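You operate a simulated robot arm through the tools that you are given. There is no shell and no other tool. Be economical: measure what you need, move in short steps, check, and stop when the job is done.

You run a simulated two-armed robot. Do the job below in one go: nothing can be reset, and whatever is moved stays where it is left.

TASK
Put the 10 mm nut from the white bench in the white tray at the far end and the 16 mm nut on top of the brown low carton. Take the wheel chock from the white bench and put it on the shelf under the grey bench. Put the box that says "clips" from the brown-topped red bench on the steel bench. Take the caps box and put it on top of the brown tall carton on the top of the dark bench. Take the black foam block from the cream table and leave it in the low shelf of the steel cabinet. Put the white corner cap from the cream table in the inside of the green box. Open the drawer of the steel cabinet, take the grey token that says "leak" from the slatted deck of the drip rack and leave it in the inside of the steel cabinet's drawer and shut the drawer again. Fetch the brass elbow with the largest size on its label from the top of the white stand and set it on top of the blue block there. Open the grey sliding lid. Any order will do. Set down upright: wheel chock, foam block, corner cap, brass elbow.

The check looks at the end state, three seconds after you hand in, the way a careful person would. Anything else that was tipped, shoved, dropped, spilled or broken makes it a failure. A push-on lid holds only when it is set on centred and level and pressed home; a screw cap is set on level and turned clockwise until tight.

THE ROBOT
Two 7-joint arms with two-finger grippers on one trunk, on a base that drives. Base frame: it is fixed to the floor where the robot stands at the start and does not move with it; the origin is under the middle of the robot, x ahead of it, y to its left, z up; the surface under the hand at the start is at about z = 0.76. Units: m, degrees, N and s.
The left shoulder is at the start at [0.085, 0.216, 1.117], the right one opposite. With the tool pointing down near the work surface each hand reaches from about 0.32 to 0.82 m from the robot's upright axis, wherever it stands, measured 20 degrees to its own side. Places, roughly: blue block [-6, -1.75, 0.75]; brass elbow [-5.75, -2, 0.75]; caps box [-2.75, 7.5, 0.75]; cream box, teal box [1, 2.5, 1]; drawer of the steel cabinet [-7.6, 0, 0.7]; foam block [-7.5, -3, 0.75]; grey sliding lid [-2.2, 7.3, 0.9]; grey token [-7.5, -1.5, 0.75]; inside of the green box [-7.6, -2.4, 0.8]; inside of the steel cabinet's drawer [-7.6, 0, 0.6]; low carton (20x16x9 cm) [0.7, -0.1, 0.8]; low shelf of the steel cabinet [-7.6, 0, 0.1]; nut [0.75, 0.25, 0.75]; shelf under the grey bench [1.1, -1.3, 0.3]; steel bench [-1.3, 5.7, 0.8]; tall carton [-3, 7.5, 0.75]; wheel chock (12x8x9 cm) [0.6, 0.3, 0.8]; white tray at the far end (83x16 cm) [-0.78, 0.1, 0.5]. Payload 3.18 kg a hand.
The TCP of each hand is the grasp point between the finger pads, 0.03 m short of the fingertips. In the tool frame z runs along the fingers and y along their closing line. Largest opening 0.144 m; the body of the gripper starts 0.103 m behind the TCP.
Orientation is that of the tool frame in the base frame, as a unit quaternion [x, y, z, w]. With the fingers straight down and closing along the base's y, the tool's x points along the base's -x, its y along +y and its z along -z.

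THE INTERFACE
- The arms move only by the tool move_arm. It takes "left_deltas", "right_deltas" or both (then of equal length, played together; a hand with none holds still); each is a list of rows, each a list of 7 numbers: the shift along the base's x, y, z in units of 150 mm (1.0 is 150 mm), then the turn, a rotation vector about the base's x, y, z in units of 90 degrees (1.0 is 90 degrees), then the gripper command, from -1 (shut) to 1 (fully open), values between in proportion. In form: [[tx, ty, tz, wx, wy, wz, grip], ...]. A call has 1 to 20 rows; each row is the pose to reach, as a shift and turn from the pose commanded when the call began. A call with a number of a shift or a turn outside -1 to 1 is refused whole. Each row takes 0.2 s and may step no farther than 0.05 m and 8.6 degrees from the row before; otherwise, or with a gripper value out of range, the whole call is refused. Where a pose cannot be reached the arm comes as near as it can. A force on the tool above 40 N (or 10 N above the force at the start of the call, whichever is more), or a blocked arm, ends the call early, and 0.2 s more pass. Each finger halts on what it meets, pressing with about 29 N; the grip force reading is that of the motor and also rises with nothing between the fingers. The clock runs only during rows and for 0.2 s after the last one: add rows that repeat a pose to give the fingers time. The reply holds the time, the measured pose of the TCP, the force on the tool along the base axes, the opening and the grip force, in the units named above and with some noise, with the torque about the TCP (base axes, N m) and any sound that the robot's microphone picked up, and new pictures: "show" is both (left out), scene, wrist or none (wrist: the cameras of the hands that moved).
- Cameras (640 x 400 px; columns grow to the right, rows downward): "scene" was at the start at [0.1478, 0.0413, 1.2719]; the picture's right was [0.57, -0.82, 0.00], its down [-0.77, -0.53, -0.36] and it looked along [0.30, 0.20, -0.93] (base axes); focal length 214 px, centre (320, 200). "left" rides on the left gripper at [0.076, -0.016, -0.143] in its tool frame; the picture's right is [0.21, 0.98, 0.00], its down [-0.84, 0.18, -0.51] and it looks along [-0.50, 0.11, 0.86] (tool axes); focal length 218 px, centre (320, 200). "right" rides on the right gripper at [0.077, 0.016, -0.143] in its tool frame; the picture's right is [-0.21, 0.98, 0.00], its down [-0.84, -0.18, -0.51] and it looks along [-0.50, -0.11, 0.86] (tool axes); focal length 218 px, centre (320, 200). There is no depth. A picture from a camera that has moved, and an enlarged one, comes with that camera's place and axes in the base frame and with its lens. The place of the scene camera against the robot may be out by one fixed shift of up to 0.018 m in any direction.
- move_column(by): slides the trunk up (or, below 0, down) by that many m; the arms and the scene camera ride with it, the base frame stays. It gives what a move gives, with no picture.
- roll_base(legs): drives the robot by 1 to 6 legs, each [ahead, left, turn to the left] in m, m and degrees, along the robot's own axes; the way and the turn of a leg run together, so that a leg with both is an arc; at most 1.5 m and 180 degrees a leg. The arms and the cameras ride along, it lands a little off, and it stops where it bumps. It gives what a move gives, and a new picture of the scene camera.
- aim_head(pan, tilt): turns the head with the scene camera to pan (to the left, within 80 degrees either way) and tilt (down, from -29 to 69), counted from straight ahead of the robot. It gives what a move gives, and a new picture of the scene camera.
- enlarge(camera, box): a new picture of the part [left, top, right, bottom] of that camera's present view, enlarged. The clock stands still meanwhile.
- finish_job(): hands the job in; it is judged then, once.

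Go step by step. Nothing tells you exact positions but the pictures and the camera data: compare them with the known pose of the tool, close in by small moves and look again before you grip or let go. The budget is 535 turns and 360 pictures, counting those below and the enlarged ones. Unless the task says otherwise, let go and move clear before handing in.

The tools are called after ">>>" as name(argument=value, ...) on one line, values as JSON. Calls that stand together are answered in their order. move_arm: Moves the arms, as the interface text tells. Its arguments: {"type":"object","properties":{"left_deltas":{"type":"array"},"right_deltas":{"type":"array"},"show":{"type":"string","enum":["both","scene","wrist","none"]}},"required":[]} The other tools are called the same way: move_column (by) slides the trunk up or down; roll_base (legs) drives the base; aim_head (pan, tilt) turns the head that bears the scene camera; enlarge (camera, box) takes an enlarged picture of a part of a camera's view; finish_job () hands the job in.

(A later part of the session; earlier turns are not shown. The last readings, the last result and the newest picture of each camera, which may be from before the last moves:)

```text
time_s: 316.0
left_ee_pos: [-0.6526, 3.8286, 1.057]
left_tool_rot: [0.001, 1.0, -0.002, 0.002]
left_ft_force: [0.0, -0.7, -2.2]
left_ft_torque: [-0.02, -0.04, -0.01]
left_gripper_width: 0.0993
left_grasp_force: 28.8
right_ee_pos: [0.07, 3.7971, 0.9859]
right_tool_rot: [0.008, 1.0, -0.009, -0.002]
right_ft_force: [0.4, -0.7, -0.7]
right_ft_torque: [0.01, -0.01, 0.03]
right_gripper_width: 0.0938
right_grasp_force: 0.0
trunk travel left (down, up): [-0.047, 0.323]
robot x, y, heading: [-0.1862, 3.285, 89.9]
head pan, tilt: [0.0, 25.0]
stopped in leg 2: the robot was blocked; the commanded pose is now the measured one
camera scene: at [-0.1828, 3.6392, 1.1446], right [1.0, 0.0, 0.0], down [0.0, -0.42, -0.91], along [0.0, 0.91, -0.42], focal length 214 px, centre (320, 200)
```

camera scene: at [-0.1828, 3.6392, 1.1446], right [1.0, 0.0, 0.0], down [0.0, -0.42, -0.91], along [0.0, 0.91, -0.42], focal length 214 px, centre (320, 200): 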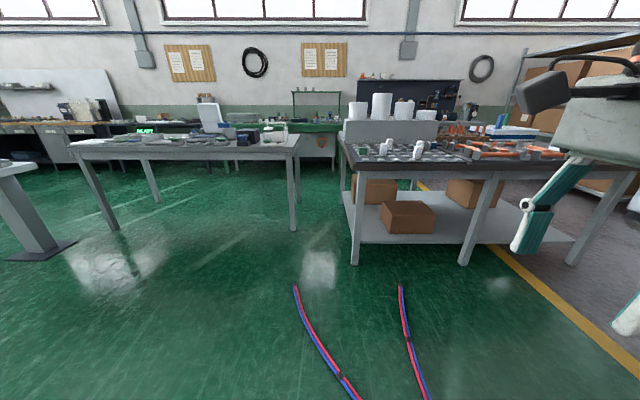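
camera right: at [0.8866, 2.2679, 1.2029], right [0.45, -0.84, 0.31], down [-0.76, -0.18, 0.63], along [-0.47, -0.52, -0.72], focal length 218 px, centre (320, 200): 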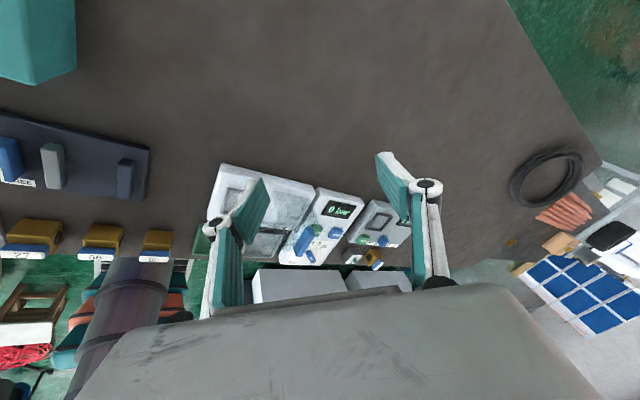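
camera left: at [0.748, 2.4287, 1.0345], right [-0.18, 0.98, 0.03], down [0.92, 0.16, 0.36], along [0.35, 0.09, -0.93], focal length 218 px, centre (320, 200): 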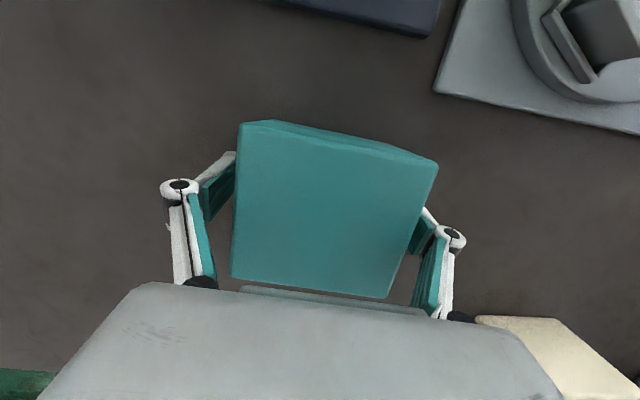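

>>> aim_head(pan=75, tilt=50)

>>> aim_head(pan=0, tilt=65)

```text
time_s: 317.5
left_ee_pos: [-0.6525, 3.829, 1.0589]
left_tool_rot: [0.001, 1.0, -0.001, 0.003]
left_ft_force: [0.0, -0.8, -2.7]
left_ft_torque: [0.01, -0.02, 0.01]
left_gripper_width: 0.0996
left_grasp_force: 28.6
right_ee_pos: [0.0684, 3.7976, 0.9857]
right_tool_rot: [0.009, 1.0, -0.01, -0.002]
right_ft_force: [0.3, 0.6, 0.5]
right_ft_torque: [-0.04, 0.0, 0.0]
right_gripper_width: 0.0933
right_grasp_force: 0.1
trunk travel left (down, up): [-0.047, 0.323]
robot x, y, heading: [-0.1877, 3.2839, 90.1]
head pan, tilt: [75.0, 50.0]
camera scene: at [-0.2573, 3.5673, 1.1069], right [0.26, 0.97, 0.0], down [0.74, -0.2, -0.64], along [-0.62, 0.17, -0.77], focal length 214 px, centre (320, 200)
```

scene: 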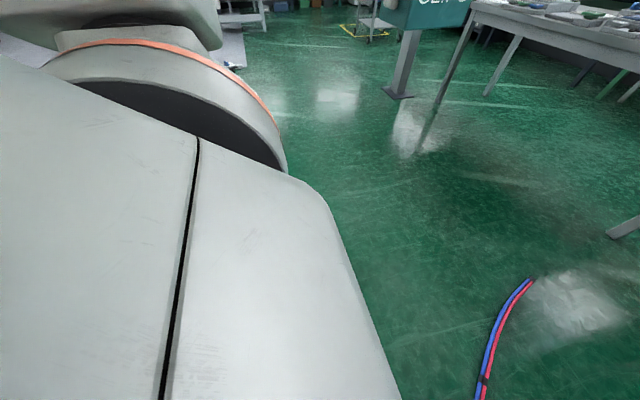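

```text
time_s: 318.9
left_ee_pos: [-0.653, 3.8292, 1.0578]
left_tool_rot: [0.001, 1.0, -0.001, 0.003]
left_ft_force: [0.4, -0.9, -2.6]
left_ft_torque: [-0.01, 0.0, -0.04]
left_gripper_width: 0.0994
left_grasp_force: 29.0
right_ee_pos: [0.0694, 3.7981, 0.9867]
right_tool_rot: [0.008, 1.0, -0.009, -0.002]
right_ft_force: [-0.3, -0.6, 0.2]
right_ft_torque: [-0.02, 0.01, -0.02]
right_gripper_width: 0.0935
right_grasp_force: 0.1
trunk travel left (down, up): [-0.047, 0.323]
robot x, y, heading: [-0.1879, 3.2813, 90.2]
head pan, tilt: [0.0, 65.0]
camera scene: at [-0.1829, 3.6081, 1.0889], right [1.0, 0.0, 0.0], down [0.0, -0.91, -0.42], along [0.0, 0.42, -0.91], focal length 214 px, centre (320, 200)
```

scene: 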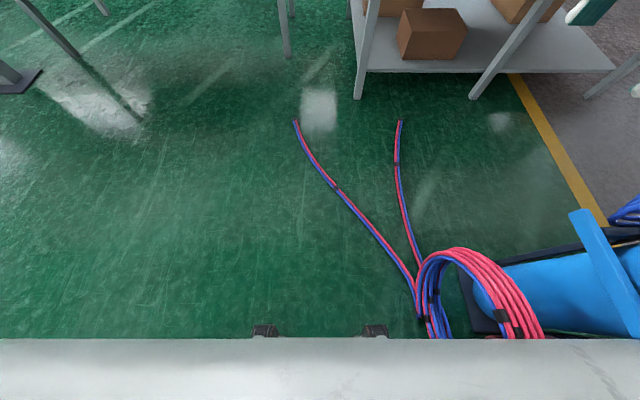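

I bumped the stool's side going left too early. Go straight ahead past it first, then left.

>>> roll_base(legs=[[0.25, -0.01, 0], [0.22, 0.03, 0], [0.03, 0.35, 0], [0.6, 0.4, 0]])

```text
time_s: 320.5
left_ee_pos: [-0.6423, 4.0306, 1.0594]
left_tool_rot: [0.004, 1.0, -0.001, 0.004]
left_ft_force: [-0.1, 0.3, -2.2]
left_ft_torque: [-0.02, 0.02, -0.01]
left_gripper_width: 0.0996
left_grasp_force: 28.5
right_ee_pos: [0.0788, 3.9944, 0.9892]
right_tool_rot: [0.015, 1.0, -0.006, 0.002]
right_ft_force: [0.3, -1.0, -0.4]
right_ft_torque: [0.01, 0.02, 0.02]
right_gripper_width: 0.0938
right_grasp_force: 0.0
trunk travel left (down, up): [-0.047, 0.323]
robot x, y, heading: [-0.1777, 3.486, 89.5]
head pan, tilt: [0.0, 65.0]
stopped in leg 1: the robot was blocked; the commanded pose is now the measured one
camera scene: at [-0.1748, 3.8065, 1.0907], right [1.0, -0.01, 0.0], down [0.0, -0.9, -0.43], along [0.01, 0.43, -0.9], focal length 214 px, centre (320, 200)
```

scene: 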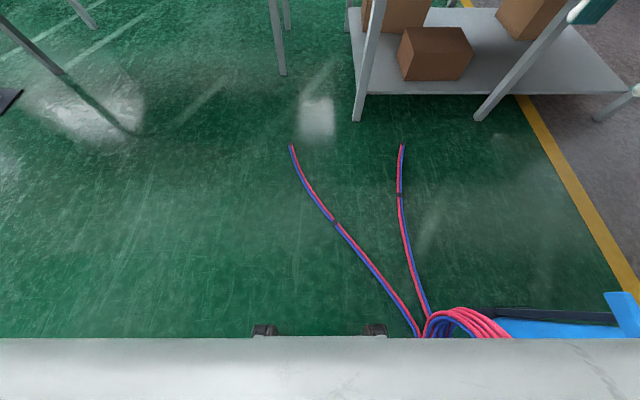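

>>> aim_head(pan=-60, tilt=25)

```text
time_s: 321.8
left_ee_pos: [-0.6442, 4.0296, 1.06]
left_tool_rot: [0.004, 1.0, 0.001, 0.005]
left_ft_force: [-0.4, 0.0, -3.0]
left_ft_torque: [0.0, 0.02, 0.02]
left_gripper_width: 0.0996
left_grasp_force: 29.6
right_ee_pos: [0.0801, 3.9926, 0.9897]
right_tool_rot: [0.013, 1.0, -0.007, 0.0]
right_ft_force: [-0.1, -0.7, 0.6]
right_ft_torque: [0.0, -0.04, 0.02]
right_gripper_width: 0.0935
right_grasp_force: 0.1
trunk travel left (down, up): [-0.047, 0.323]
robot x, y, heading: [-0.1789, 3.4905, 89.9]
head pan, tilt: [-60.0, 25.0]
camera scene: at [-0.096, 3.7902, 1.1469], right [0.5, -0.87, 0.0], down [-0.36, -0.2, -0.91], along [0.79, 0.45, -0.42], focal length 214 px, centre (320, 200)
```

scene: 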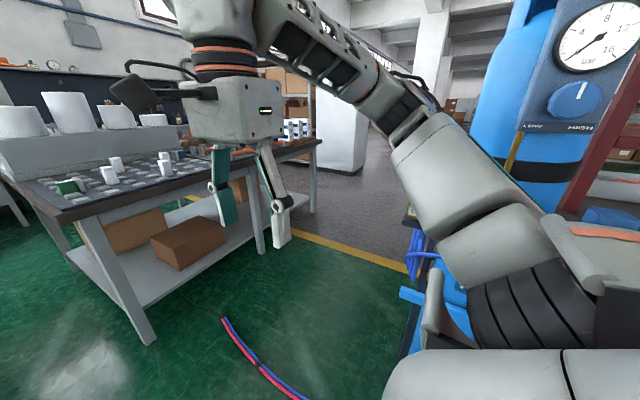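

The right upper arm is against the N2 gauge stand. Back up, draw the right hand inward, and pass farther left.

>>> roll_base(legs=[[-0.15, 0, 0]])

>>> move_arm(right_deltas=[[-0.25, 0, 0.05, 0, 0, 0, 0.3], [-0.5, 0, 0.1, 0, 0, 0, 0.3], [-0.75, 0, 0.1, 0, 0, 0, 0.3], [-1, -0.1, 0.1, 0, 0, 0, 0.3]], show="none")

>>> aim_head(pan=-60, tilt=40)

```text
time_s: 323.2
left_ee_pos: [-0.6417, 3.8879, 1.0584]
left_tool_rot: [0.002, 1.0, -0.004, 0.002]
left_ft_force: [-0.9, 0.2, -1.9]
left_ft_torque: [0.0, -0.01, 0.0]
left_gripper_width: 0.0993
left_grasp_force: 29.2
right_ee_pos: [0.081, 3.8551, 0.9839]
right_tool_rot: [0.013, 1.0, -0.011, -0.002]
right_ft_force: [-0.1, 0.3, 0.3]
right_ft_torque: [0.01, 0.01, 0.03]
right_gripper_width: 0.0934
right_grasp_force: 0.1
trunk travel left (down, up): [-0.047, 0.323]
robot x, y, heading: [-0.1803, 3.3384, 89.9]
head pan, tilt: [-60.0, 25.0]
camera scene: at [-0.0925, 3.651, 1.1442], right [0.5, -0.87, 0.0], down [-0.37, -0.21, -0.91], along [0.79, 0.45, -0.42], focal length 214 px, centre (320, 200)
```

scene: 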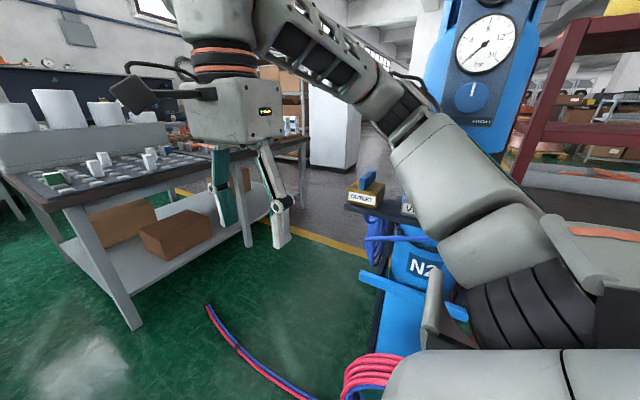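

```text
time_s: 324.2
left_ee_pos: [-0.6413, 3.8875, 1.0573]
left_tool_rot: [0.001, 1.0, -0.004, 0.002]
left_ft_force: [0.7, -0.8, -2.1]
left_ft_torque: [0.01, -0.02, 0.01]
left_gripper_width: 0.0997
left_grasp_force: 28.9
right_ee_pos: [-0.0697, 3.8389, 0.9983]
right_tool_rot: [0.013, 1.0, -0.011, -0.002]
right_ft_force: [-0.3, -0.3, 0.5]
right_ft_torque: [0.02, -0.06, 0.0]
right_gripper_width: 0.0936
right_grasp_force: 0.2
trunk travel left (down, up): [-0.047, 0.323]
robot x, y, heading: [-0.1783, 3.3409, 89.9]
head pan, tilt: [-60.0, 25.0]
```

```text
time_s: 325.0
left_ee_pos: [-0.6417, 3.8884, 1.0566]
left_tool_rot: [0.002, 1.0, -0.004, 0.002]
left_ft_force: [-0.2, 0.4, -2.2]
left_ft_torque: [-0.03, -0.01, -0.01]
left_gripper_width: 0.0994
left_grasp_force: 29.0
right_ee_pos: [-0.0695, 3.8392, 0.9977]
right_tool_rot: [0.013, 1.0, -0.011, -0.002]
right_ft_force: [-0.2, -0.4, 0.6]
right_ft_torque: [0.0, -0.02, 0.0]
right_gripper_width: 0.0937
right_grasp_force: 0.1
trunk travel left (down, up): [-0.047, 0.323]
robot x, y, heading: [-0.1771, 3.3398, 89.9]
head pan, tilt: [-60.0, 40.0]
camera scene: at [-0.0987, 3.6477, 1.121], right [0.5, -0.87, 0.0], down [-0.56, -0.32, -0.77], along [0.67, 0.38, -0.64], focal length 214 px, centre (320, 200)
```

scene: 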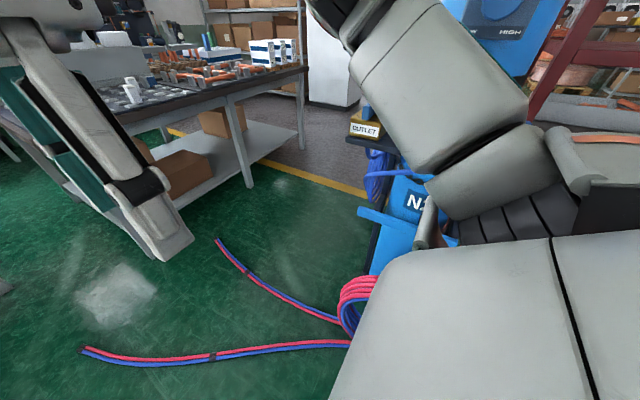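

>>> roll_base(legs=[[0.09, 0, 0], [0, 0, 30], [0.6, 0, 0]])

```text
time_s: 330.5
left_ee_pos: [-1.129, 4.2113, 1.0578]
left_tool_rot: [-0.244, 0.97, -0.004, 0.003]
left_ft_force: [0.1, -0.5, -2.7]
left_ft_torque: [0.05, -0.02, -0.02]
left_gripper_width: 0.0994
left_grasp_force: 28.7
right_ee_pos: [-0.6024, 4.4404, 0.999]
right_tool_rot: [-0.234, 0.972, -0.011, 0.001]
right_ft_force: [-0.1, 0.3, 0.6]
right_ft_torque: [-0.04, 0.0, 0.02]
right_gripper_width: 0.0935
right_grasp_force: 0.1
trunk travel left (down, up): [-0.047, 0.323]
robot x, y, heading: [-0.4613, 3.9535, 118.2]
head pan, tilt: [-60.0, 40.0]
camera scene: at [-0.5318, 4.2577, 1.1209], right [0.85, -0.52, 0.0], down [-0.34, -0.55, -0.77], along [0.4, 0.65, -0.64], focal length 214 px, centre (320, 200)
```

scene: 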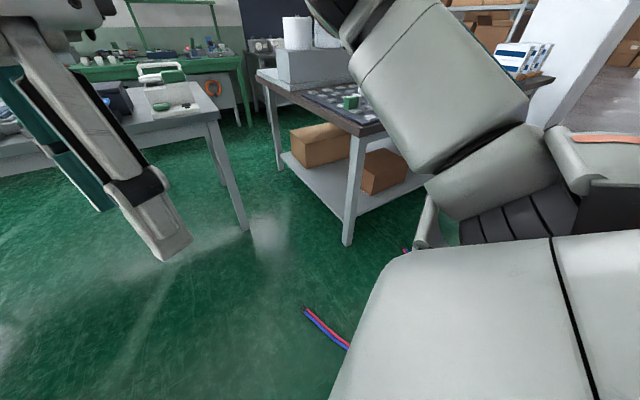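

Passed. Line up in front of the steel bench.

>>> roll_base(legs=[[0.3, 0.35, -28], [0.35, 0.3, 0]])

>>> aim_head(pan=0, tilt=35)

```text
time_s: 336.9
left_ee_pos: [-1.6399, 5.0501, 1.0573]
left_tool_rot: [0.0, 1.0, -0.004, 0.001]
left_ft_force: [-0.1, -0.1, -2.4]
left_ft_torque: [0.0, 0.01, -0.03]
left_gripper_width: 0.0997
left_grasp_force: 29.4
right_ee_pos: [-1.066, 5.0032, 0.9987]
right_tool_rot: [0.011, 1.0, -0.011, -0.002]
right_ft_force: [-0.1, 0.4, 0.5]
right_ft_torque: [-0.01, -0.07, -0.01]
right_gripper_width: 0.0934
right_grasp_force: 0.0
trunk travel left (down, up): [-0.047, 0.323]
robot x, y, heading: [-1.173, 4.5066, 90.0]
head pan, tilt: [-60.0, 40.0]
camera scene: at [-1.095, 4.8125, 1.121], right [0.5, -0.87, 0.0], down [-0.56, -0.32, -0.77], along [0.66, 0.38, -0.64], focal length 214 px, centre (320, 200)
```

scene: 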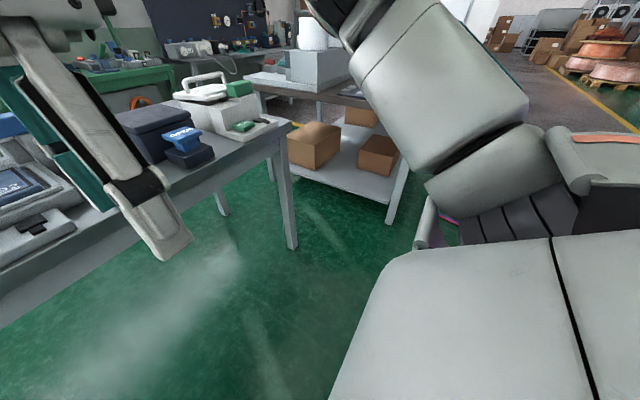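

```text
time_s: 338.2
left_ee_pos: [-1.6383, 5.0509, 1.0573]
left_tool_rot: [0.0, 1.0, -0.003, 0.001]
left_ft_force: [-0.4, -0.2, -3.4]
left_ft_torque: [0.04, 0.02, -0.02]
left_gripper_width: 0.0995
left_grasp_force: 28.9
right_ee_pos: [-1.0648, 5.0042, 0.9998]
right_tool_rot: [0.011, 1.0, -0.01, -0.002]
right_ft_force: [-1.0, 0.1, -0.4]
right_ft_torque: [-0.01, 0.02, -0.03]
right_gripper_width: 0.0937
right_grasp_force: 0.0
trunk travel left (down, up): [-0.047, 0.323]
robot x, y, heading: [-1.1754, 4.5035, 90.0]
head pan, tilt: [0.0, 35.0]
camera scene: at [-1.1684, 4.8579, 1.1285], right [1.0, 0.0, 0.0], down [0.0, -0.57, -0.82], along [0.0, 0.82, -0.57], focal length 214 px, centre (320, 200)
```

scene: 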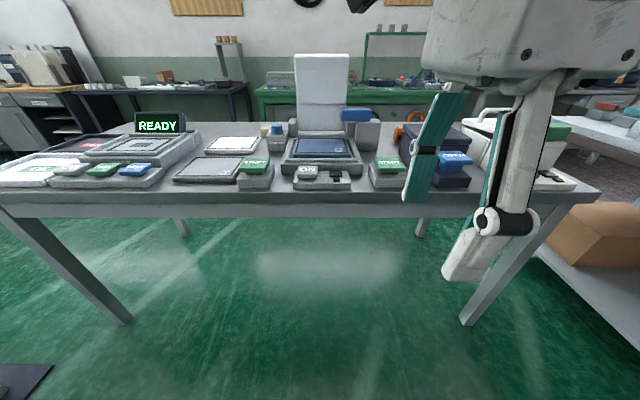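

>>> enlarge(camera="scene", box=[120, 100, 440, 220])

```text
2.00 times, centred on (280, 160) of scene
camera zoom: at [-1.1684, 4.8579, 1.1285], right [1.0, 0.0, 0.0], down [0.0, -0.57, -0.82], along [0.0, 0.82, -0.57], focal length 429 px, centre (400, 280)
```

zoom: 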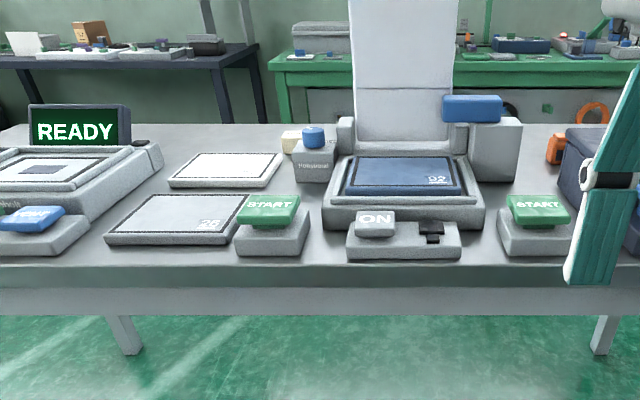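

The bench is crowded; free spot at the back left, around (-1.6, 6.0). I'll move the right hand out of the way, then drive close.

>>> move_arm(right_deltas=[[0.25, -0.05, 0.1, 0, 0, 0, 0.3], [0.5, -0.1, 0.2, 0, 0, 0, 0.3], [0.75, -0.2, 0.3, 0, 0, 0, 0.3], [1, -0.3, 0.4, 0, 0, 0, 0.3]], show="none")

>>> move_arm(right_deltas=[[0.25, -0.05, 0.05, 0, 0, 0, 0.3], [0.5, -0.1, 0.1, 0, 0, 0, 0.3], [0.75, -0.15, 0.1, 0, 0, 0, 0.3], [0.9, -0.2, 0.1, 0, 0, 0, 0.3]], show="none")

>>> roll_base(legs=[[0, 0.1, 0], [0.55, 0, 0]])

```text
time_s: 339.2
left_ee_pos: [-1.6379, 5.0513, 1.0574]
left_tool_rot: [0.0, 1.0, -0.002, 0.002]
left_ft_force: [0.4, 0.0, -2.5]
left_ft_torque: [0.04, 0.01, 0.04]
left_gripper_width: 0.0993
left_grasp_force: 29.0
right_ee_pos: [-0.9146, 4.9571, 1.0547]
right_tool_rot: [0.011, 1.0, -0.01, -0.004]
right_ft_force: [-0.6, -0.9, -0.4]
right_ft_torque: [0.0, 0.04, 0.02]
right_gripper_width: 0.094
right_grasp_force: 0.0
right hand out of reach, approached as far as the arm can: row 4
trunk travel left (down, up): [-0.047, 0.323]
robot x, y, heading: [-1.1756, 4.5068, 89.9]
head pan, tilt: [0.0, 35.0]
```

```text
time_s: 340.2
left_ee_pos: [-1.6387, 5.0505, 1.0577]
left_tool_rot: [0.0, 1.0, -0.003, 0.002]
left_ft_force: [0.5, -0.5, -2.9]
left_ft_torque: [0.03, -0.02, 0.0]
left_gripper_width: 0.0993
left_grasp_force: 29.3
right_ee_pos: [-0.843, 4.9404, 1.004]
right_tool_rot: [0.011, 1.0, -0.01, -0.003]
right_ft_force: [0.2, -0.3, 0.4]
right_ft_torque: [-0.01, 0.02, 0.0]
right_gripper_width: 0.0933
right_grasp_force: 0.0
right hand out of reach, approached as far as the arm can: row 1, 2, 3, 4
trunk travel left (down, up): [-0.047, 0.323]
robot x, y, heading: [-1.1711, 4.5018, 89.8]
head pan, tilt: [0.0, 35.0]
```

```text
time_s: 344.5
left_ee_pos: [-1.7444, 5.5938, 1.0571]
left_tool_rot: [-0.003, 1.0, -0.004, 0.002]
left_ft_force: [0.3, -0.1, -2.2]
left_ft_torque: [0.01, 0.0, -0.02]
left_gripper_width: 0.0994
left_grasp_force: 28.9
right_ee_pos: [-0.9474, 5.4902, 1.0051]
right_tool_rot: [0.008, 1.0, -0.01, -0.003]
right_ft_force: [0.4, -0.1, -0.3]
right_ft_torque: [-0.03, 0.03, 0.01]
right_gripper_width: 0.0937
right_grasp_force: 0.1
trunk travel left (down, up): [-0.047, 0.323]
robot x, y, heading: [-1.2744, 5.0534, 90.4]
head pan, tilt: [0.0, 35.0]
camera scene: at [-1.2726, 5.4048, 1.1285], right [1.0, 0.01, 0.0], down [0.0, -0.57, -0.82], along [-0.01, 0.82, -0.57], focal length 214 px, centre (320, 200)
```

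scene: 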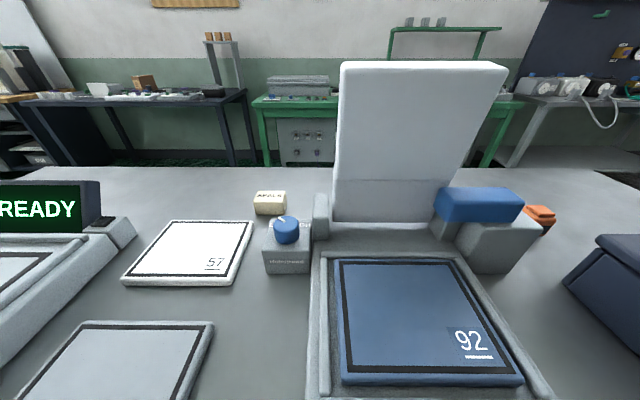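

Good view: free area centre about (-1.63, 5.95). Extend the left arm.

>>> move_arm(left_deltas=[[0.2, 0.15, 0, 0, 0, 0, 0], [0.4, 0.35, 0, 0, 0, 0, 0], [0.6, 0.55, -0.05, 0, 0, 0, 0], [0.76, 0.8, -0.1, 0, 0, 0, 0], [0.76, 1, -0.15, 0, 0, 0, 0]], show="none")

>>> move_arm(left_deltas=[[0, 0.25, -0.15, 0, 0, 0, 0], [0, 0.5, -0.3, 0, 0, 0, 0], [0, 0.75, -0.45, 0, 0, 0, 0], [0, 1, -0.6, 0, 0, 0, 0]], show="scene")

```text
time_s: 345.7
left_ee_pos: [-1.6302, 5.7433, 1.0351]
left_tool_rot: [-0.004, 1.0, -0.004, 0.001]
left_ft_force: [1.3, 0.6, -3.0]
left_ft_torque: [-0.04, -0.05, -0.04]
left_gripper_width: 0.0995
left_grasp_force: 28.8
right_ee_pos: [-0.9463, 5.4904, 1.0045]
right_tool_rot: [0.008, 1.0, -0.011, -0.002]
right_ft_force: [0.1, -0.4, -0.4]
right_ft_torque: [-0.05, -0.01, -0.01]
right_gripper_width: 0.0935
right_grasp_force: 0.1
trunk travel left (down, up): [-0.047, 0.323]
robot x, y, heading: [-1.2768, 5.0528, 90.3]
head pan, tilt: [0.0, 35.0]
```

```text
time_s: 346.7
left_ee_pos: [-1.6424, 5.8198, 0.9603]
left_tool_rot: [-0.004, 1.0, -0.002, 0.002]
left_ft_force: [0.0, 0.4, -2.3]
left_ft_torque: [0.0, 0.01, 0.02]
left_gripper_width: 0.0994
left_grasp_force: 28.9
left hand out of reach, approached as far as the arm can: row 2, 3, 4
right_ee_pos: [-0.9468, 5.4887, 1.0046]
right_tool_rot: [0.007, 1.0, -0.01, -0.003]
right_ft_force: [0.2, 0.1, 0.6]
right_ft_torque: [0.01, 0.0, 0.0]
right_gripper_width: 0.0938
right_grasp_force: 0.0
trunk travel left (down, up): [-0.047, 0.323]
robot x, y, heading: [-1.2782, 5.0507, 90.3]
head pan, tilt: [0.0, 35.0]
camera scene: at [-1.2724, 5.4038, 1.1289], right [1.0, 0.01, 0.0], down [0.0, -0.57, -0.82], along [-0.01, 0.82, -0.57], focal length 214 px, centre (320, 200)
```

scene: 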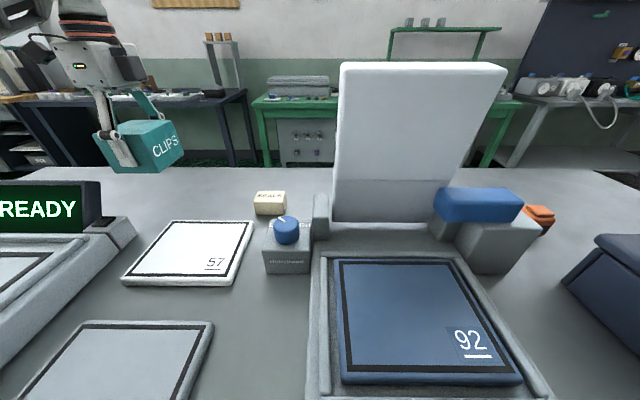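

Only a few centimetres short. Base forward 0.04 m and trunk down a little.

>>> roll_base(legs=[[0.045, 0, 0]])

>>> move_arm(left_deltas=[[0.05, 0.1, -0.1, 0, 0, 0, 0], [0.08, 0.15, -0.25, 0, 0, 0, 0], [0.08, 0.2, -0.4, 0, 0, 0, 0], [0.08, 0.25, -0.5, 0, 0, 0, 0]], show="both")

```text
time_s: 347.6
left_ee_pos: [-1.6428, 5.8646, 0.9598]
left_tool_rot: [-0.003, 1.0, -0.003, 0.003]
left_ft_force: [0.3, 0.2, -2.7]
left_ft_torque: [-0.02, -0.07, 0.02]
left_gripper_width: 0.0995
left_grasp_force: 28.7
right_ee_pos: [-0.9484, 5.5339, 1.0035]
right_tool_rot: [0.008, 1.0, -0.011, -0.002]
right_ft_force: [0.2, 0.0, -0.7]
right_ft_torque: [-0.03, 0.04, -0.01]
right_gripper_width: 0.0937
right_grasp_force: 0.1
trunk travel left (down, up): [-0.047, 0.323]
robot x, y, heading: [-1.2756, 5.0951, 90.2]
head pan, tilt: [0.0, 35.0]
camera scene: at [-1.2727, 5.4486, 1.1284], right [1.0, 0.01, 0.0], down [0.0, -0.57, -0.82], along [-0.01, 0.82, -0.57], focal length 214 px, centre (320, 200)
```

scene: 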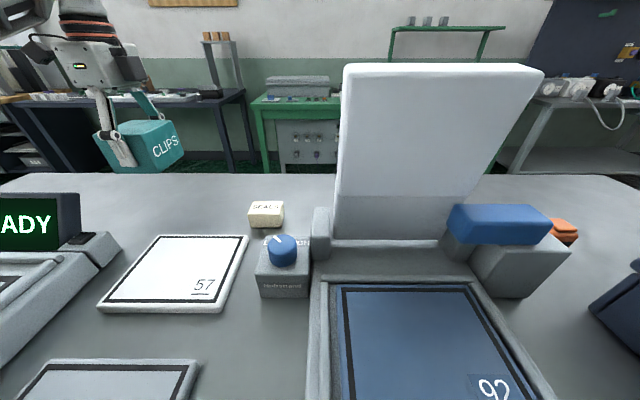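

```text
time_s: 348.6
left_ee_pos: [-1.648, 5.8894, 0.8997]
left_tool_rot: [-0.004, 1.0, -0.003, 0.002]
left_ft_force: [-0.3, 0.5, -1.7]
left_ft_torque: [0.02, 0.04, 0.01]
left_gripper_width: 0.0997
left_grasp_force: 29.2
left hand out of reach, approached as far as the arm can: row 1, 2, 3, 4
right_ee_pos: [-0.9483, 5.533, 1.0054]
right_tool_rot: [0.008, 1.0, -0.011, -0.002]
right_ft_force: [0.3, 1.0, 1.1]
right_ft_torque: [-0.04, -0.01, -0.02]
right_gripper_width: 0.0934
right_grasp_force: 0.0
trunk travel left (down, up): [-0.047, 0.323]
robot x, y, heading: [-1.2766, 5.0974, 90.4]
head pan, tilt: [0.0, 35.0]
camera scene: at [-1.2727, 5.4483, 1.1284], right [1.0, 0.01, 0.0], down [0.0, -0.57, -0.82], along [-0.01, 0.82, -0.57], focal length 214 px, centre (320, 200)
camera left: at [-1.7242, 5.873, 1.042], right [-0.22, 0.98, -0.01], down [0.84, 0.19, 0.51], along [0.5, 0.11, -0.86], focal length 218 px, centre (320, 200)
```

scene: 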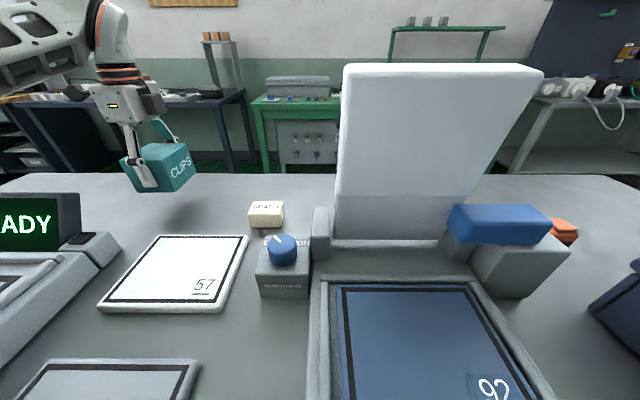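
left: 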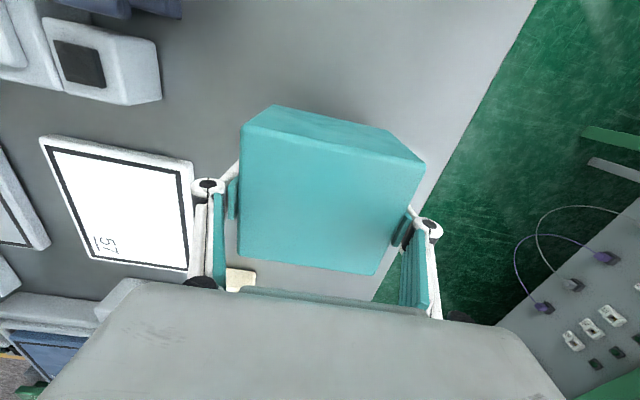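

The spot below is clear here already. Lower straight down until contact.

>>> move_arm(left_deltas=[[0.02, 0.02, -0.15, 0, 0, 0, 0], [0.02, 0.02, -0.28, 0, 0, 0, 0], [0.02, 0.02, -0.34, 0, 0, 0, 0], [0.02, 0.02, -0.38, 0, 0, 0, 0], [0.02, 0.02, -0.42, 0, 0, 0, 0], [0.02, 0.02, -0.46, 0, 0, 0, 0]], show="wrist")

```text
time_s: 350.0
left_ee_pos: [-1.643, 5.8921, 0.8357]
left_tool_rot: [-0.004, 1.0, 0.0, 0.003]
left_ft_force: [-0.6, 0.2, 22.9]
left_ft_torque: [0.02, 0.03, -0.05]
left_gripper_width: 0.0994
left_grasp_force: 29.5
right_ee_pos: [-0.9466, 5.5308, 1.0057]
right_tool_rot: [0.008, 1.0, -0.008, -0.002]
right_ft_force: [0.2, -0.1, -1.0]
right_ft_torque: [-0.04, 0.0, 0.0]
right_gripper_width: 0.0936
right_grasp_force: 0.1
trunk travel left (down, up): [-0.047, 0.323]
robot x, y, heading: [-1.2779, 5.0977, 90.2]
head pan, tilt: [0.0, 35.0]
camera left: at [-1.72, 5.8754, 0.9787], right [-0.22, 0.98, 0.0], down [0.84, 0.19, 0.51], along [0.5, 0.11, -0.86], focal length 218 px, centre (320, 200)
```

left: 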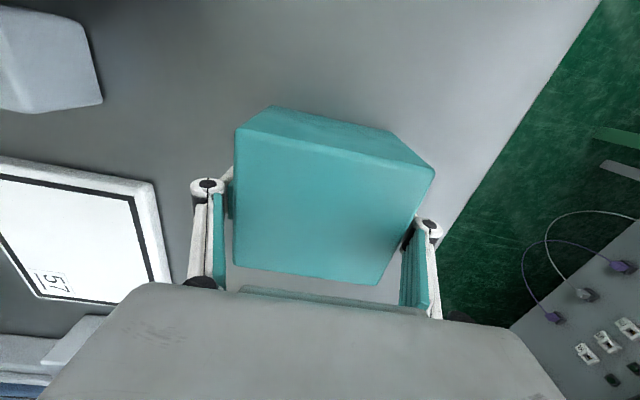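

Contact, fully on the bench. Release and lift.

>>> move_arm(left_deltas=[[0, 0, 0.02, 0, 0, 0, 0.1], [0, 0, 0.02, 0, 0, 0, 0.3], [0, 0, 0.02, 0, 0, 0, 0.6], [0, 0, 0.02, 0, 0, 0, 0.6], [0, 0, 0.3, 0, 0, 0, 0.6], [0, 0, 0.6, 0, 0, 0, 0.6], [0, -0.2, 0.8, 0, 0, 0, 0.6], [0, -0.5, 0.9, 0, 0, 0, 0.6], [0, -0.8, 0.9, 0, 0, 0, 0.6]], show="scene")

```text
time_s: 352.0
left_ee_pos: [-1.6454, 5.7742, 0.9655]
left_tool_rot: [-0.004, 1.0, -0.003, 0.001]
left_ft_force: [-0.4, 0.1, -0.2]
left_ft_torque: [0.03, 0.0, 0.0]
left_gripper_width: 0.1152
left_grasp_force: 0.1
left hand out of reach, approached as far as the arm can: row 6
right_ee_pos: [-0.9474, 5.5318, 1.0058]
right_tool_rot: [0.008, 1.0, -0.009, -0.003]
right_ft_force: [0.1, -1.3, -0.5]
right_ft_torque: [0.05, -0.01, -0.01]
right_gripper_width: 0.0934
right_grasp_force: 0.1
trunk travel left (down, up): [-0.047, 0.323]
robot x, y, heading: [-1.2744, 5.0914, 90.5]
head pan, tilt: [0.0, 35.0]
camera scene: at [-1.2726, 5.4466, 1.1293], right [1.0, 0.01, 0.0], down [0.0, -0.57, -0.82], along [-0.01, 0.82, -0.57], focal length 214 px, centre (320, 200)
```

scene: 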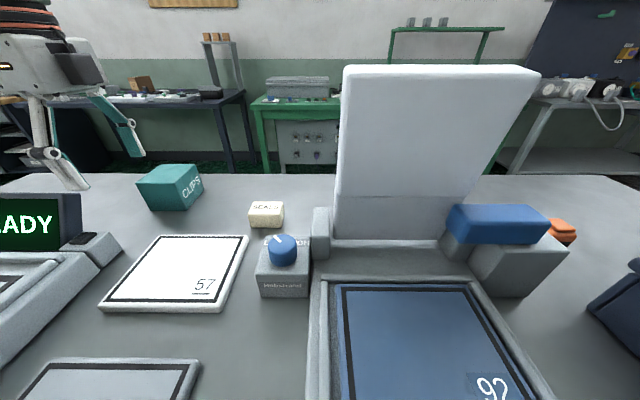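

CLIPS box is placed. Next the dark bench behind; I'll back out and go round the west side.

>>> move_arm(left_deltas=[[0, -0.2, 0.2, 0, 0, 0, 0.6], [0, -0.5, 0.3, 0, 0, 0, 0.6], [0, -0.8, 0.4, 0, 0, 0, 0.6], [0, -1, 0.5, 0, 0, 0, 0.6]], show="none")

>>> roll_base(legs=[[-0.75, 0, 0], [0, 0, 45]])

>>> aim_head(pan=0, tilt=20)

```text
time_s: 353.0
left_ee_pos: [-1.6429, 5.6226, 1.0401]
left_tool_rot: [-0.004, 1.0, -0.002, 0.002]
left_ft_force: [-0.4, 0.4, -0.4]
left_ft_torque: [0.02, 0.01, 0.05]
left_gripper_width: 0.1151
left_grasp_force: 0.1
right_ee_pos: [-0.9467, 5.5317, 1.0036]
right_tool_rot: [0.007, 1.0, -0.01, -0.002]
right_ft_force: [0.7, -0.9, -0.1]
right_ft_torque: [0.03, -0.02, 0.01]
right_gripper_width: 0.0937
right_grasp_force: 0.1
trunk travel left (down, up): [-0.047, 0.323]
robot x, y, heading: [-1.2772, 5.0957, 90.5]
head pan, tilt: [0.0, 35.0]
```

```text
time_s: 359.2
left_ee_pos: [-1.9091, 4.4494, 1.0387]
left_tool_rot: [-0.388, 0.922, -0.003, 0.003]
left_ft_force: [-0.2, -0.4, -0.1]
left_ft_torque: [0.02, -0.01, -0.03]
left_gripper_width: 0.1152
left_grasp_force: 0.1
right_ee_pos: [-1.352, 4.8798, 1.0044]
right_tool_rot: [-0.378, 0.926, -0.011, 0.002]
right_ft_force: [-0.2, 0.4, -0.1]
right_ft_torque: [0.03, 0.02, -0.04]
right_gripper_width: 0.0937
right_grasp_force: 0.0
trunk travel left (down, up): [-0.047, 0.323]
robot x, y, heading: [-1.272, 4.3398, 135.7]
head pan, tilt: [0.0, 35.0]
camera scene: at [-1.5124, 4.5882, 1.1285], right [0.7, 0.72, 0.0], down [0.41, -0.4, -0.82], along [-0.59, 0.57, -0.57], focal length 214 px, centre (320, 200)
```

scene: 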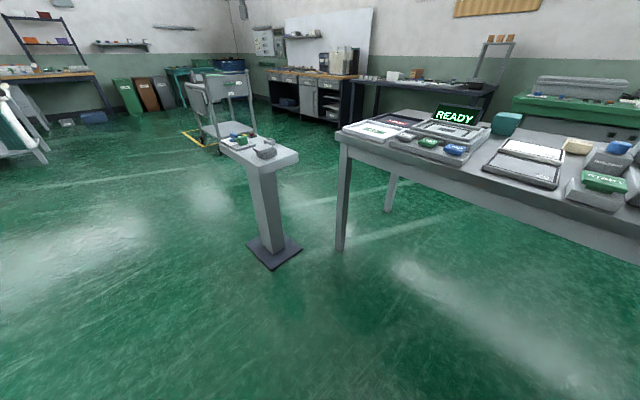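

```text
time_s: 360.0
left_ee_pos: [-1.9079, 4.4492, 1.0392]
left_tool_rot: [-0.389, 0.921, -0.002, 0.004]
left_ft_force: [-0.2, 0.5, -0.4]
left_ft_torque: [0.03, 0.0, 0.02]
left_gripper_width: 0.1152
left_grasp_force: 0.0
right_ee_pos: [-1.352, 4.8807, 1.0044]
right_tool_rot: [-0.379, 0.925, -0.011, 0.002]
right_ft_force: [0.1, 0.1, -0.4]
right_ft_torque: [-0.01, 0.01, -0.04]
right_gripper_width: 0.0939
right_grasp_force: 0.1
trunk travel left (down, up): [-0.047, 0.323]
robot x, y, heading: [-1.2749, 4.3374, 135.6]
head pan, tilt: [0.0, 20.0]
camera scene: at [-1.5159, 4.592, 1.1523], right [0.7, 0.72, 0.0], down [0.25, -0.24, -0.94], along [-0.67, 0.66, -0.34], focal length 214 px, centre (320, 200)
```

scene: 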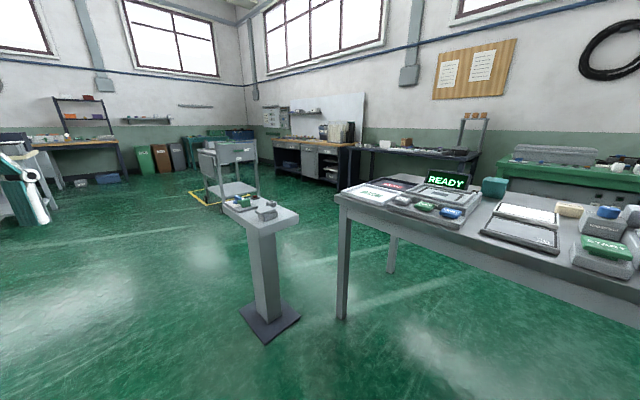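

>>> roll_base(legs=[[0, 0, 44.4], [1.5, 0, 0], [0.35, 0, 0], [0, 0, -90], [1.4, 0, 0]])

>>> aim_head(pan=-10, tilt=20)

```text
time_s: 381.8
left_ee_pos: [-3.4479, 6.2882, 1.039]
left_tool_rot: [0.008, 1.0, -0.003, 0.002]
left_ft_force: [0.8, -0.1, -0.9]
left_ft_torque: [-0.03, 0.0, -0.02]
left_gripper_width: 0.1152
left_grasp_force: 0.1
right_ee_pos: [-2.7548, 6.1812, 1.0044]
right_tool_rot: [0.018, 1.0, -0.012, -0.002]
right_ft_force: [0.1, -0.8, -0.3]
right_ft_torque: [-0.02, -0.02, -0.01]
right_gripper_width: 0.0935
right_grasp_force: 0.0
trunk travel left (down, up): [-0.047, 0.323]
robot x, y, heading: [-3.0898, 5.751, 89.2]
head pan, tilt: [0.0, 20.0]
camera scene: at [-3.0809, 6.1089, 1.1524], right [1.0, -0.01, 0.0], down [-0.01, -0.34, -0.94], along [0.01, 0.94, -0.34], focal length 214 px, centre (320, 200)
```

scene: 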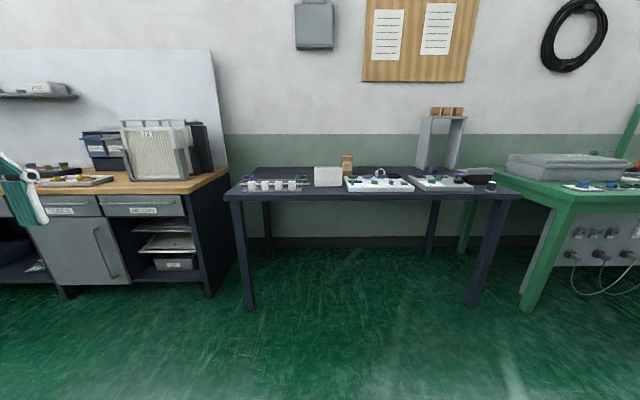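

```text
time_s: 382.5
left_ee_pos: [-3.4481, 6.2879, 1.0396]
left_tool_rot: [0.008, 1.0, -0.004, 0.002]
left_ft_force: [0.3, -0.7, 0.5]
left_ft_torque: [0.0, -0.01, 0.0]
left_gripper_width: 0.1154
left_grasp_force: 0.2
right_ee_pos: [-2.7535, 6.1815, 1.0044]
right_tool_rot: [0.018, 1.0, -0.009, -0.004]
right_ft_force: [0.8, -0.2, 0.2]
right_ft_torque: [0.01, -0.06, 0.0]
right_gripper_width: 0.0934
right_grasp_force: 0.0
trunk travel left (down, up): [-0.047, 0.323]
robot x, y, heading: [-3.0937, 5.7511, 89.0]
head pan, tilt: [-10.0, 20.0]
camera scene: at [-3.0648, 6.1071, 1.1524], right [0.98, -0.19, 0.0], down [-0.06, -0.34, -0.94], along [0.18, 0.92, -0.34], focal length 214 px, centre (320, 200)
```

scene: 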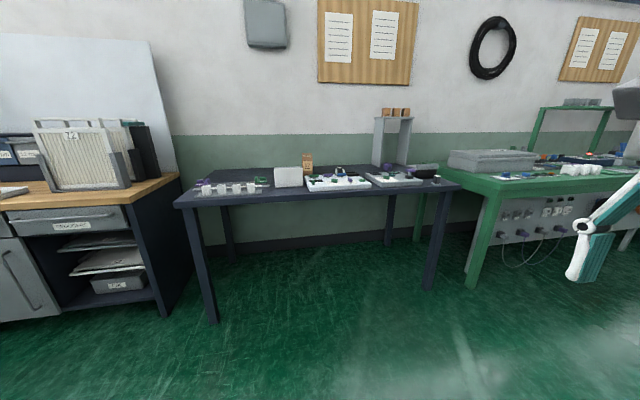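

>>> enlarge(camera="scene", box=[170, 100, 490, 210])

```text
2.00 times, centred on (330, 155) of scene
camera zoom: at [-3.0648, 6.1071, 1.1524], right [0.98, -0.19, 0.0], down [-0.06, -0.34, -0.94], along [0.18, 0.92, -0.34], focal length 429 px, centre (300, 290)
```

zoom: 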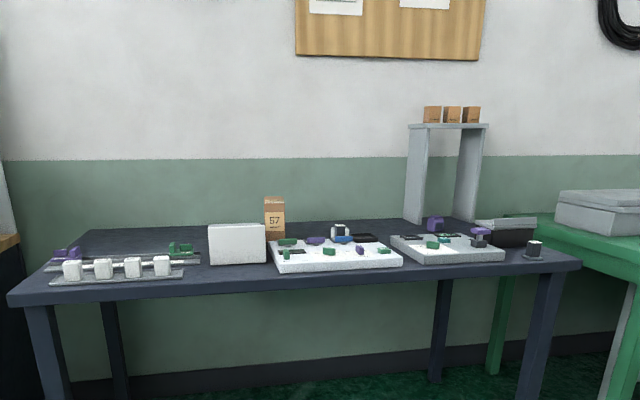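

>>> roll_base(legs=[[0.75, -0.15, 1]])

>>> aim_head(pan=0, tilt=38)

```text
time_s: 386.7
left_ee_pos: [-3.3208, 7.0319, 1.0403]
left_tool_rot: [-0.01, 1.0, -0.004, 0.003]
left_ft_force: [0.1, -0.5, -0.6]
left_ft_torque: [-0.01, 0.01, 0.01]
left_gripper_width: 0.1153
left_grasp_force: 0.0
right_ee_pos: [-2.623, 6.9495, 1.0038]
right_tool_rot: [0.001, 1.0, -0.011, -0.003]
right_ft_force: [-0.1, -0.5, 0.4]
right_ft_torque: [0.02, 0.0, 0.0]
right_gripper_width: 0.0936
right_grasp_force: 0.2
trunk travel left (down, up): [-0.047, 0.323]
robot x, y, heading: [-2.9467, 6.5082, 91.0]
head pan, tilt: [-10.0, 20.0]
camera scene: at [-2.9301, 6.8642, 1.1524], right [0.99, -0.15, 0.0], down [-0.05, -0.34, -0.94], along [0.14, 0.93, -0.34], focal length 214 px, centre (320, 200)
```

scene: 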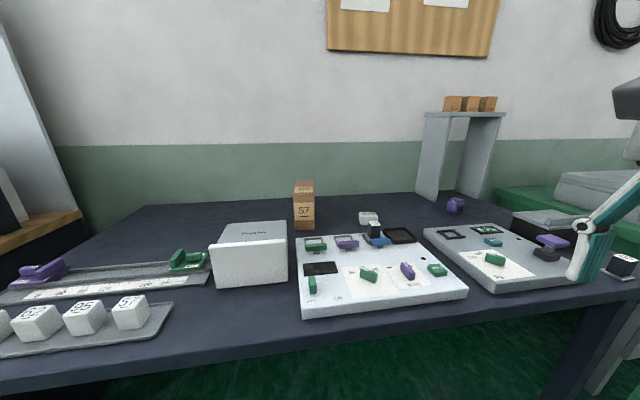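

```text
time_s: 387.5
left_ee_pos: [-3.3216, 7.0324, 1.0403]
left_tool_rot: [-0.01, 1.0, -0.003, 0.002]
left_ft_force: [-0.4, 0.3, 0.2]
left_ft_torque: [0.01, 0.04, -0.01]
left_gripper_width: 0.1152
left_grasp_force: 0.1
right_ee_pos: [-2.622, 6.9488, 1.0042]
right_tool_rot: [0.0, 1.0, -0.01, -0.003]
right_ft_force: [0.1, 0.2, 0.2]
right_ft_torque: [0.02, -0.03, -0.02]
right_gripper_width: 0.0933
right_grasp_force: 0.1
trunk travel left (down, up): [-0.047, 0.323]
robot x, y, heading: [-2.9477, 6.5079, 91.3]
head pan, tilt: [0.0, 38.0]
camera scene: at [-2.9462, 6.8583, 1.1241], right [1.0, 0.02, 0.0], down [0.01, -0.61, -0.79], along [-0.02, 0.79, -0.62], focal length 214 px, centre (320, 200)
```

scene: 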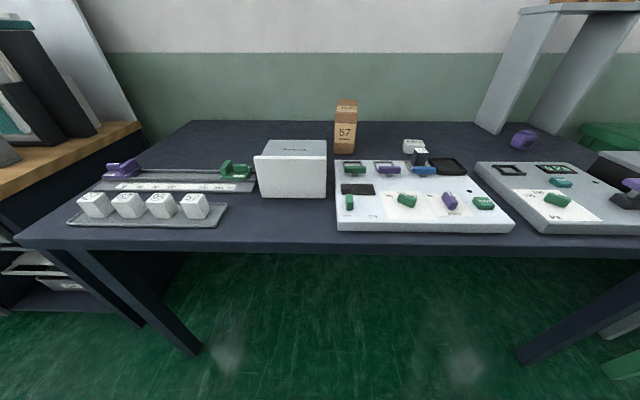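

>>> enlarge(camera="scene", box=[250, 95, 470, 230])

>>> aim_head(pan=-40, tilt=30)

```text
2.91 times, centred on (360, 162) of scene
camera zoom: at [-2.9462, 6.8583, 1.1241], right [1.0, 0.02, 0.0], down [0.01, -0.61, -0.79], along [-0.02, 0.79, -0.62], focal length 624 px, centre (204, 309)
```

zoom: 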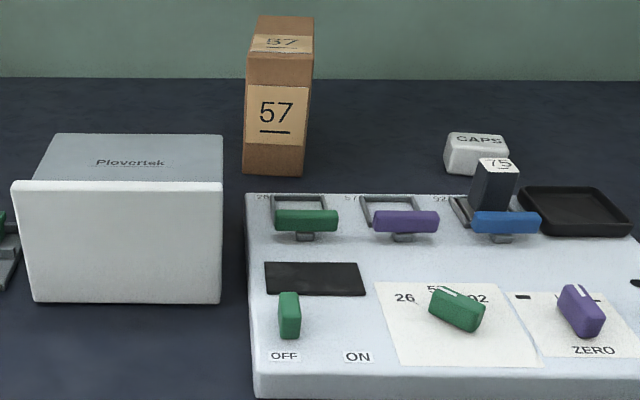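

```text
time_s: 388.6
left_ee_pos: [-3.3212, 7.0311, 1.0402]
left_tool_rot: [-0.01, 1.0, -0.004, 0.002]
left_ft_force: [-0.2, -0.7, 0.3]
left_ft_torque: [0.02, 0.0, -0.01]
left_gripper_width: 0.1152
left_grasp_force: 0.0
right_ee_pos: [-2.6215, 6.9495, 1.0051]
right_tool_rot: [0.001, 1.0, -0.01, -0.002]
right_ft_force: [0.1, -0.2, -0.6]
right_ft_torque: [-0.01, 0.02, 0.02]
right_gripper_width: 0.0937
right_grasp_force: 0.0
trunk travel left (down, up): [-0.047, 0.323]
robot x, y, heading: [-2.9467, 6.5034, 91.6]
head pan, tilt: [-40.0, 30.0]
camera scene: at [-2.8878, 6.8425, 1.1363], right [0.78, -0.63, 0.0], down [-0.31, -0.39, -0.87], along [0.54, 0.68, -0.5], focal length 214 px, centre (320, 200)
```

scene: 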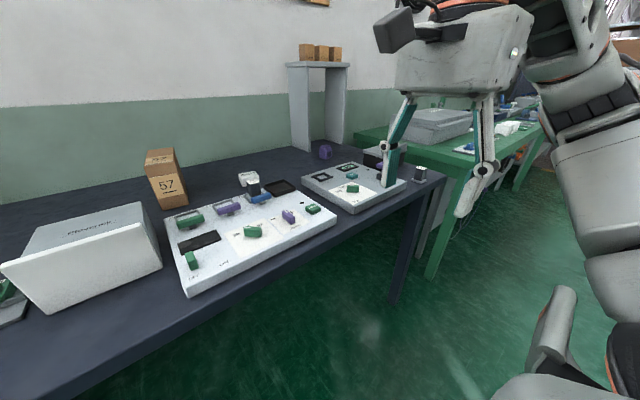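

CAPS is the small white box behind the panel at about (-2.63, 7.6); the tall brown carton "57" is at (-2.87, 7.6), top about z 0.915. I'll turn the right hand and drive up to the bench.

>>> move_arm(right_deltas=[[0, 0, 0.05, 0, 0, 0.09, 0.3], [0, 0, 0.1, 0, 0, 0.18, 0.3], [0, 0, 0.15, 0, 0, 0.27, 0.3], [0, 0, 0.2, 0, 0, 0.36, 0.3], [0, 0, 0.2, 0, 0, 0.45, 0.3], [0, 0, 0.2, 0, 0, 0.54, 0.3], [0, 0, 0.2, 0, 0, 0.63, 0.3], [0, 0, 0.2, 0, 0, 0.72, 0.3], [0, 0, 0.2, 0, 0, 0.81, 0.3], [0, 0, 0.2, 0, 0, 0.9, 0.3], [0, 0, 0.2, 0, 0, 0.98, 0.3]], show="none")

>>> roll_base(legs=[[0.33, 0.03, -1]])

>>> aim_head(pan=-15, tilt=40)

```text
time_s: 391.0
left_ee_pos: [-3.3223, 7.0321, 1.0395]
left_tool_rot: [-0.011, 1.0, -0.003, 0.002]
left_ft_force: [-0.6, 0.4, -0.4]
left_ft_torque: [0.03, -0.02, -0.02]
left_gripper_width: 0.1152
left_grasp_force: 0.0
right_ee_pos: [-2.6468, 6.9388, 1.0183]
right_tool_rot: [-0.696, 0.718, -0.009, 0.006]
right_ft_force: [-0.3, -0.4, 0.1]
right_ft_torque: [0.01, -0.02, 0.0]
right_gripper_width: 0.0938
right_grasp_force: 0.0
right hand out of reach, approached as far as the arm can: row 1, 2, 3, 4, 5, 6, 7, 8, 9, 10, 11
trunk travel left (down, up): [-0.047, 0.323]
robot x, y, heading: [-2.946, 6.5068, 91.3]
head pan, tilt: [-40.0, 30.0]
```

```text
time_s: 393.1
left_ee_pos: [-3.348, 7.3625, 1.0387]
left_tool_rot: [-0.003, 1.0, -0.003, 0.002]
left_ft_force: [-0.2, 0.9, -0.6]
left_ft_torque: [-0.03, -0.01, 0.0]
left_gripper_width: 0.1154
left_grasp_force: 0.0
right_ee_pos: [-2.6735, 7.2602, 1.0174]
right_tool_rot: [-0.689, 0.724, -0.008, 0.005]
right_ft_force: [-0.4, -0.4, -0.8]
right_ft_torque: [-0.02, -0.01, 0.03]
right_gripper_width: 0.0936
right_grasp_force: 0.1
trunk travel left (down, up): [-0.047, 0.323]
robot x, y, heading: [-2.9795, 6.8332, 90.3]
head pan, tilt: [-40.0, 30.0]
camera scene: at [-2.9169, 7.1676, 1.1363], right [0.77, -0.64, 0.0], down [-0.32, -0.39, -0.87], along [0.55, 0.67, -0.5], focal length 214 px, centre (320, 200)
```

scene: 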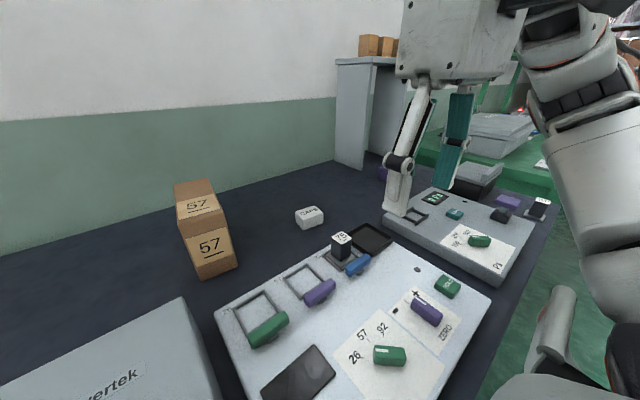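

```text
time_s: 394.0
left_ee_pos: [-3.3471, 7.3624, 1.0406]
left_tool_rot: [-0.003, 1.0, -0.004, 0.002]
left_ft_force: [-0.1, -0.4, 0.1]
left_ft_torque: [-0.01, -0.01, 0.01]
left_gripper_width: 0.1154
left_grasp_force: 0.1
right_ee_pos: [-2.6743, 7.2607, 1.0174]
right_tool_rot: [-0.69, 0.724, -0.008, 0.005]
right_ft_force: [-0.2, 0.6, -0.3]
right_ft_torque: [0.0, -0.05, -0.04]
right_gripper_width: 0.0939
right_grasp_force: 0.0
trunk travel left (down, up): [-0.047, 0.323]
robot x, y, heading: [-2.9788, 6.8332, 90.6]
head pan, tilt: [-15.0, 40.0]
camera scene: at [-2.953, 7.1799, 1.121], right [0.97, -0.25, 0.0], down [-0.16, -0.62, -0.77], along [0.19, 0.74, -0.64], focal length 214 px, centre (320, 200)
```

scene: 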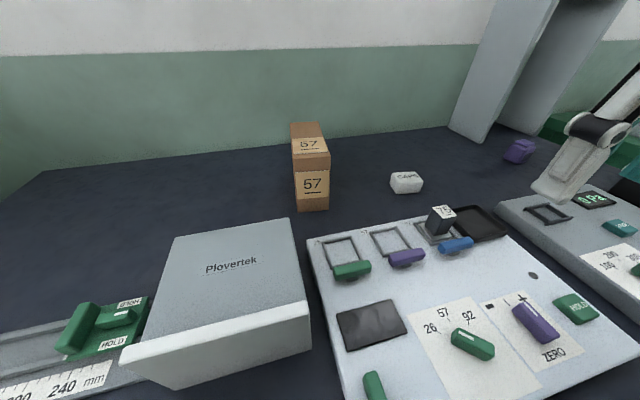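

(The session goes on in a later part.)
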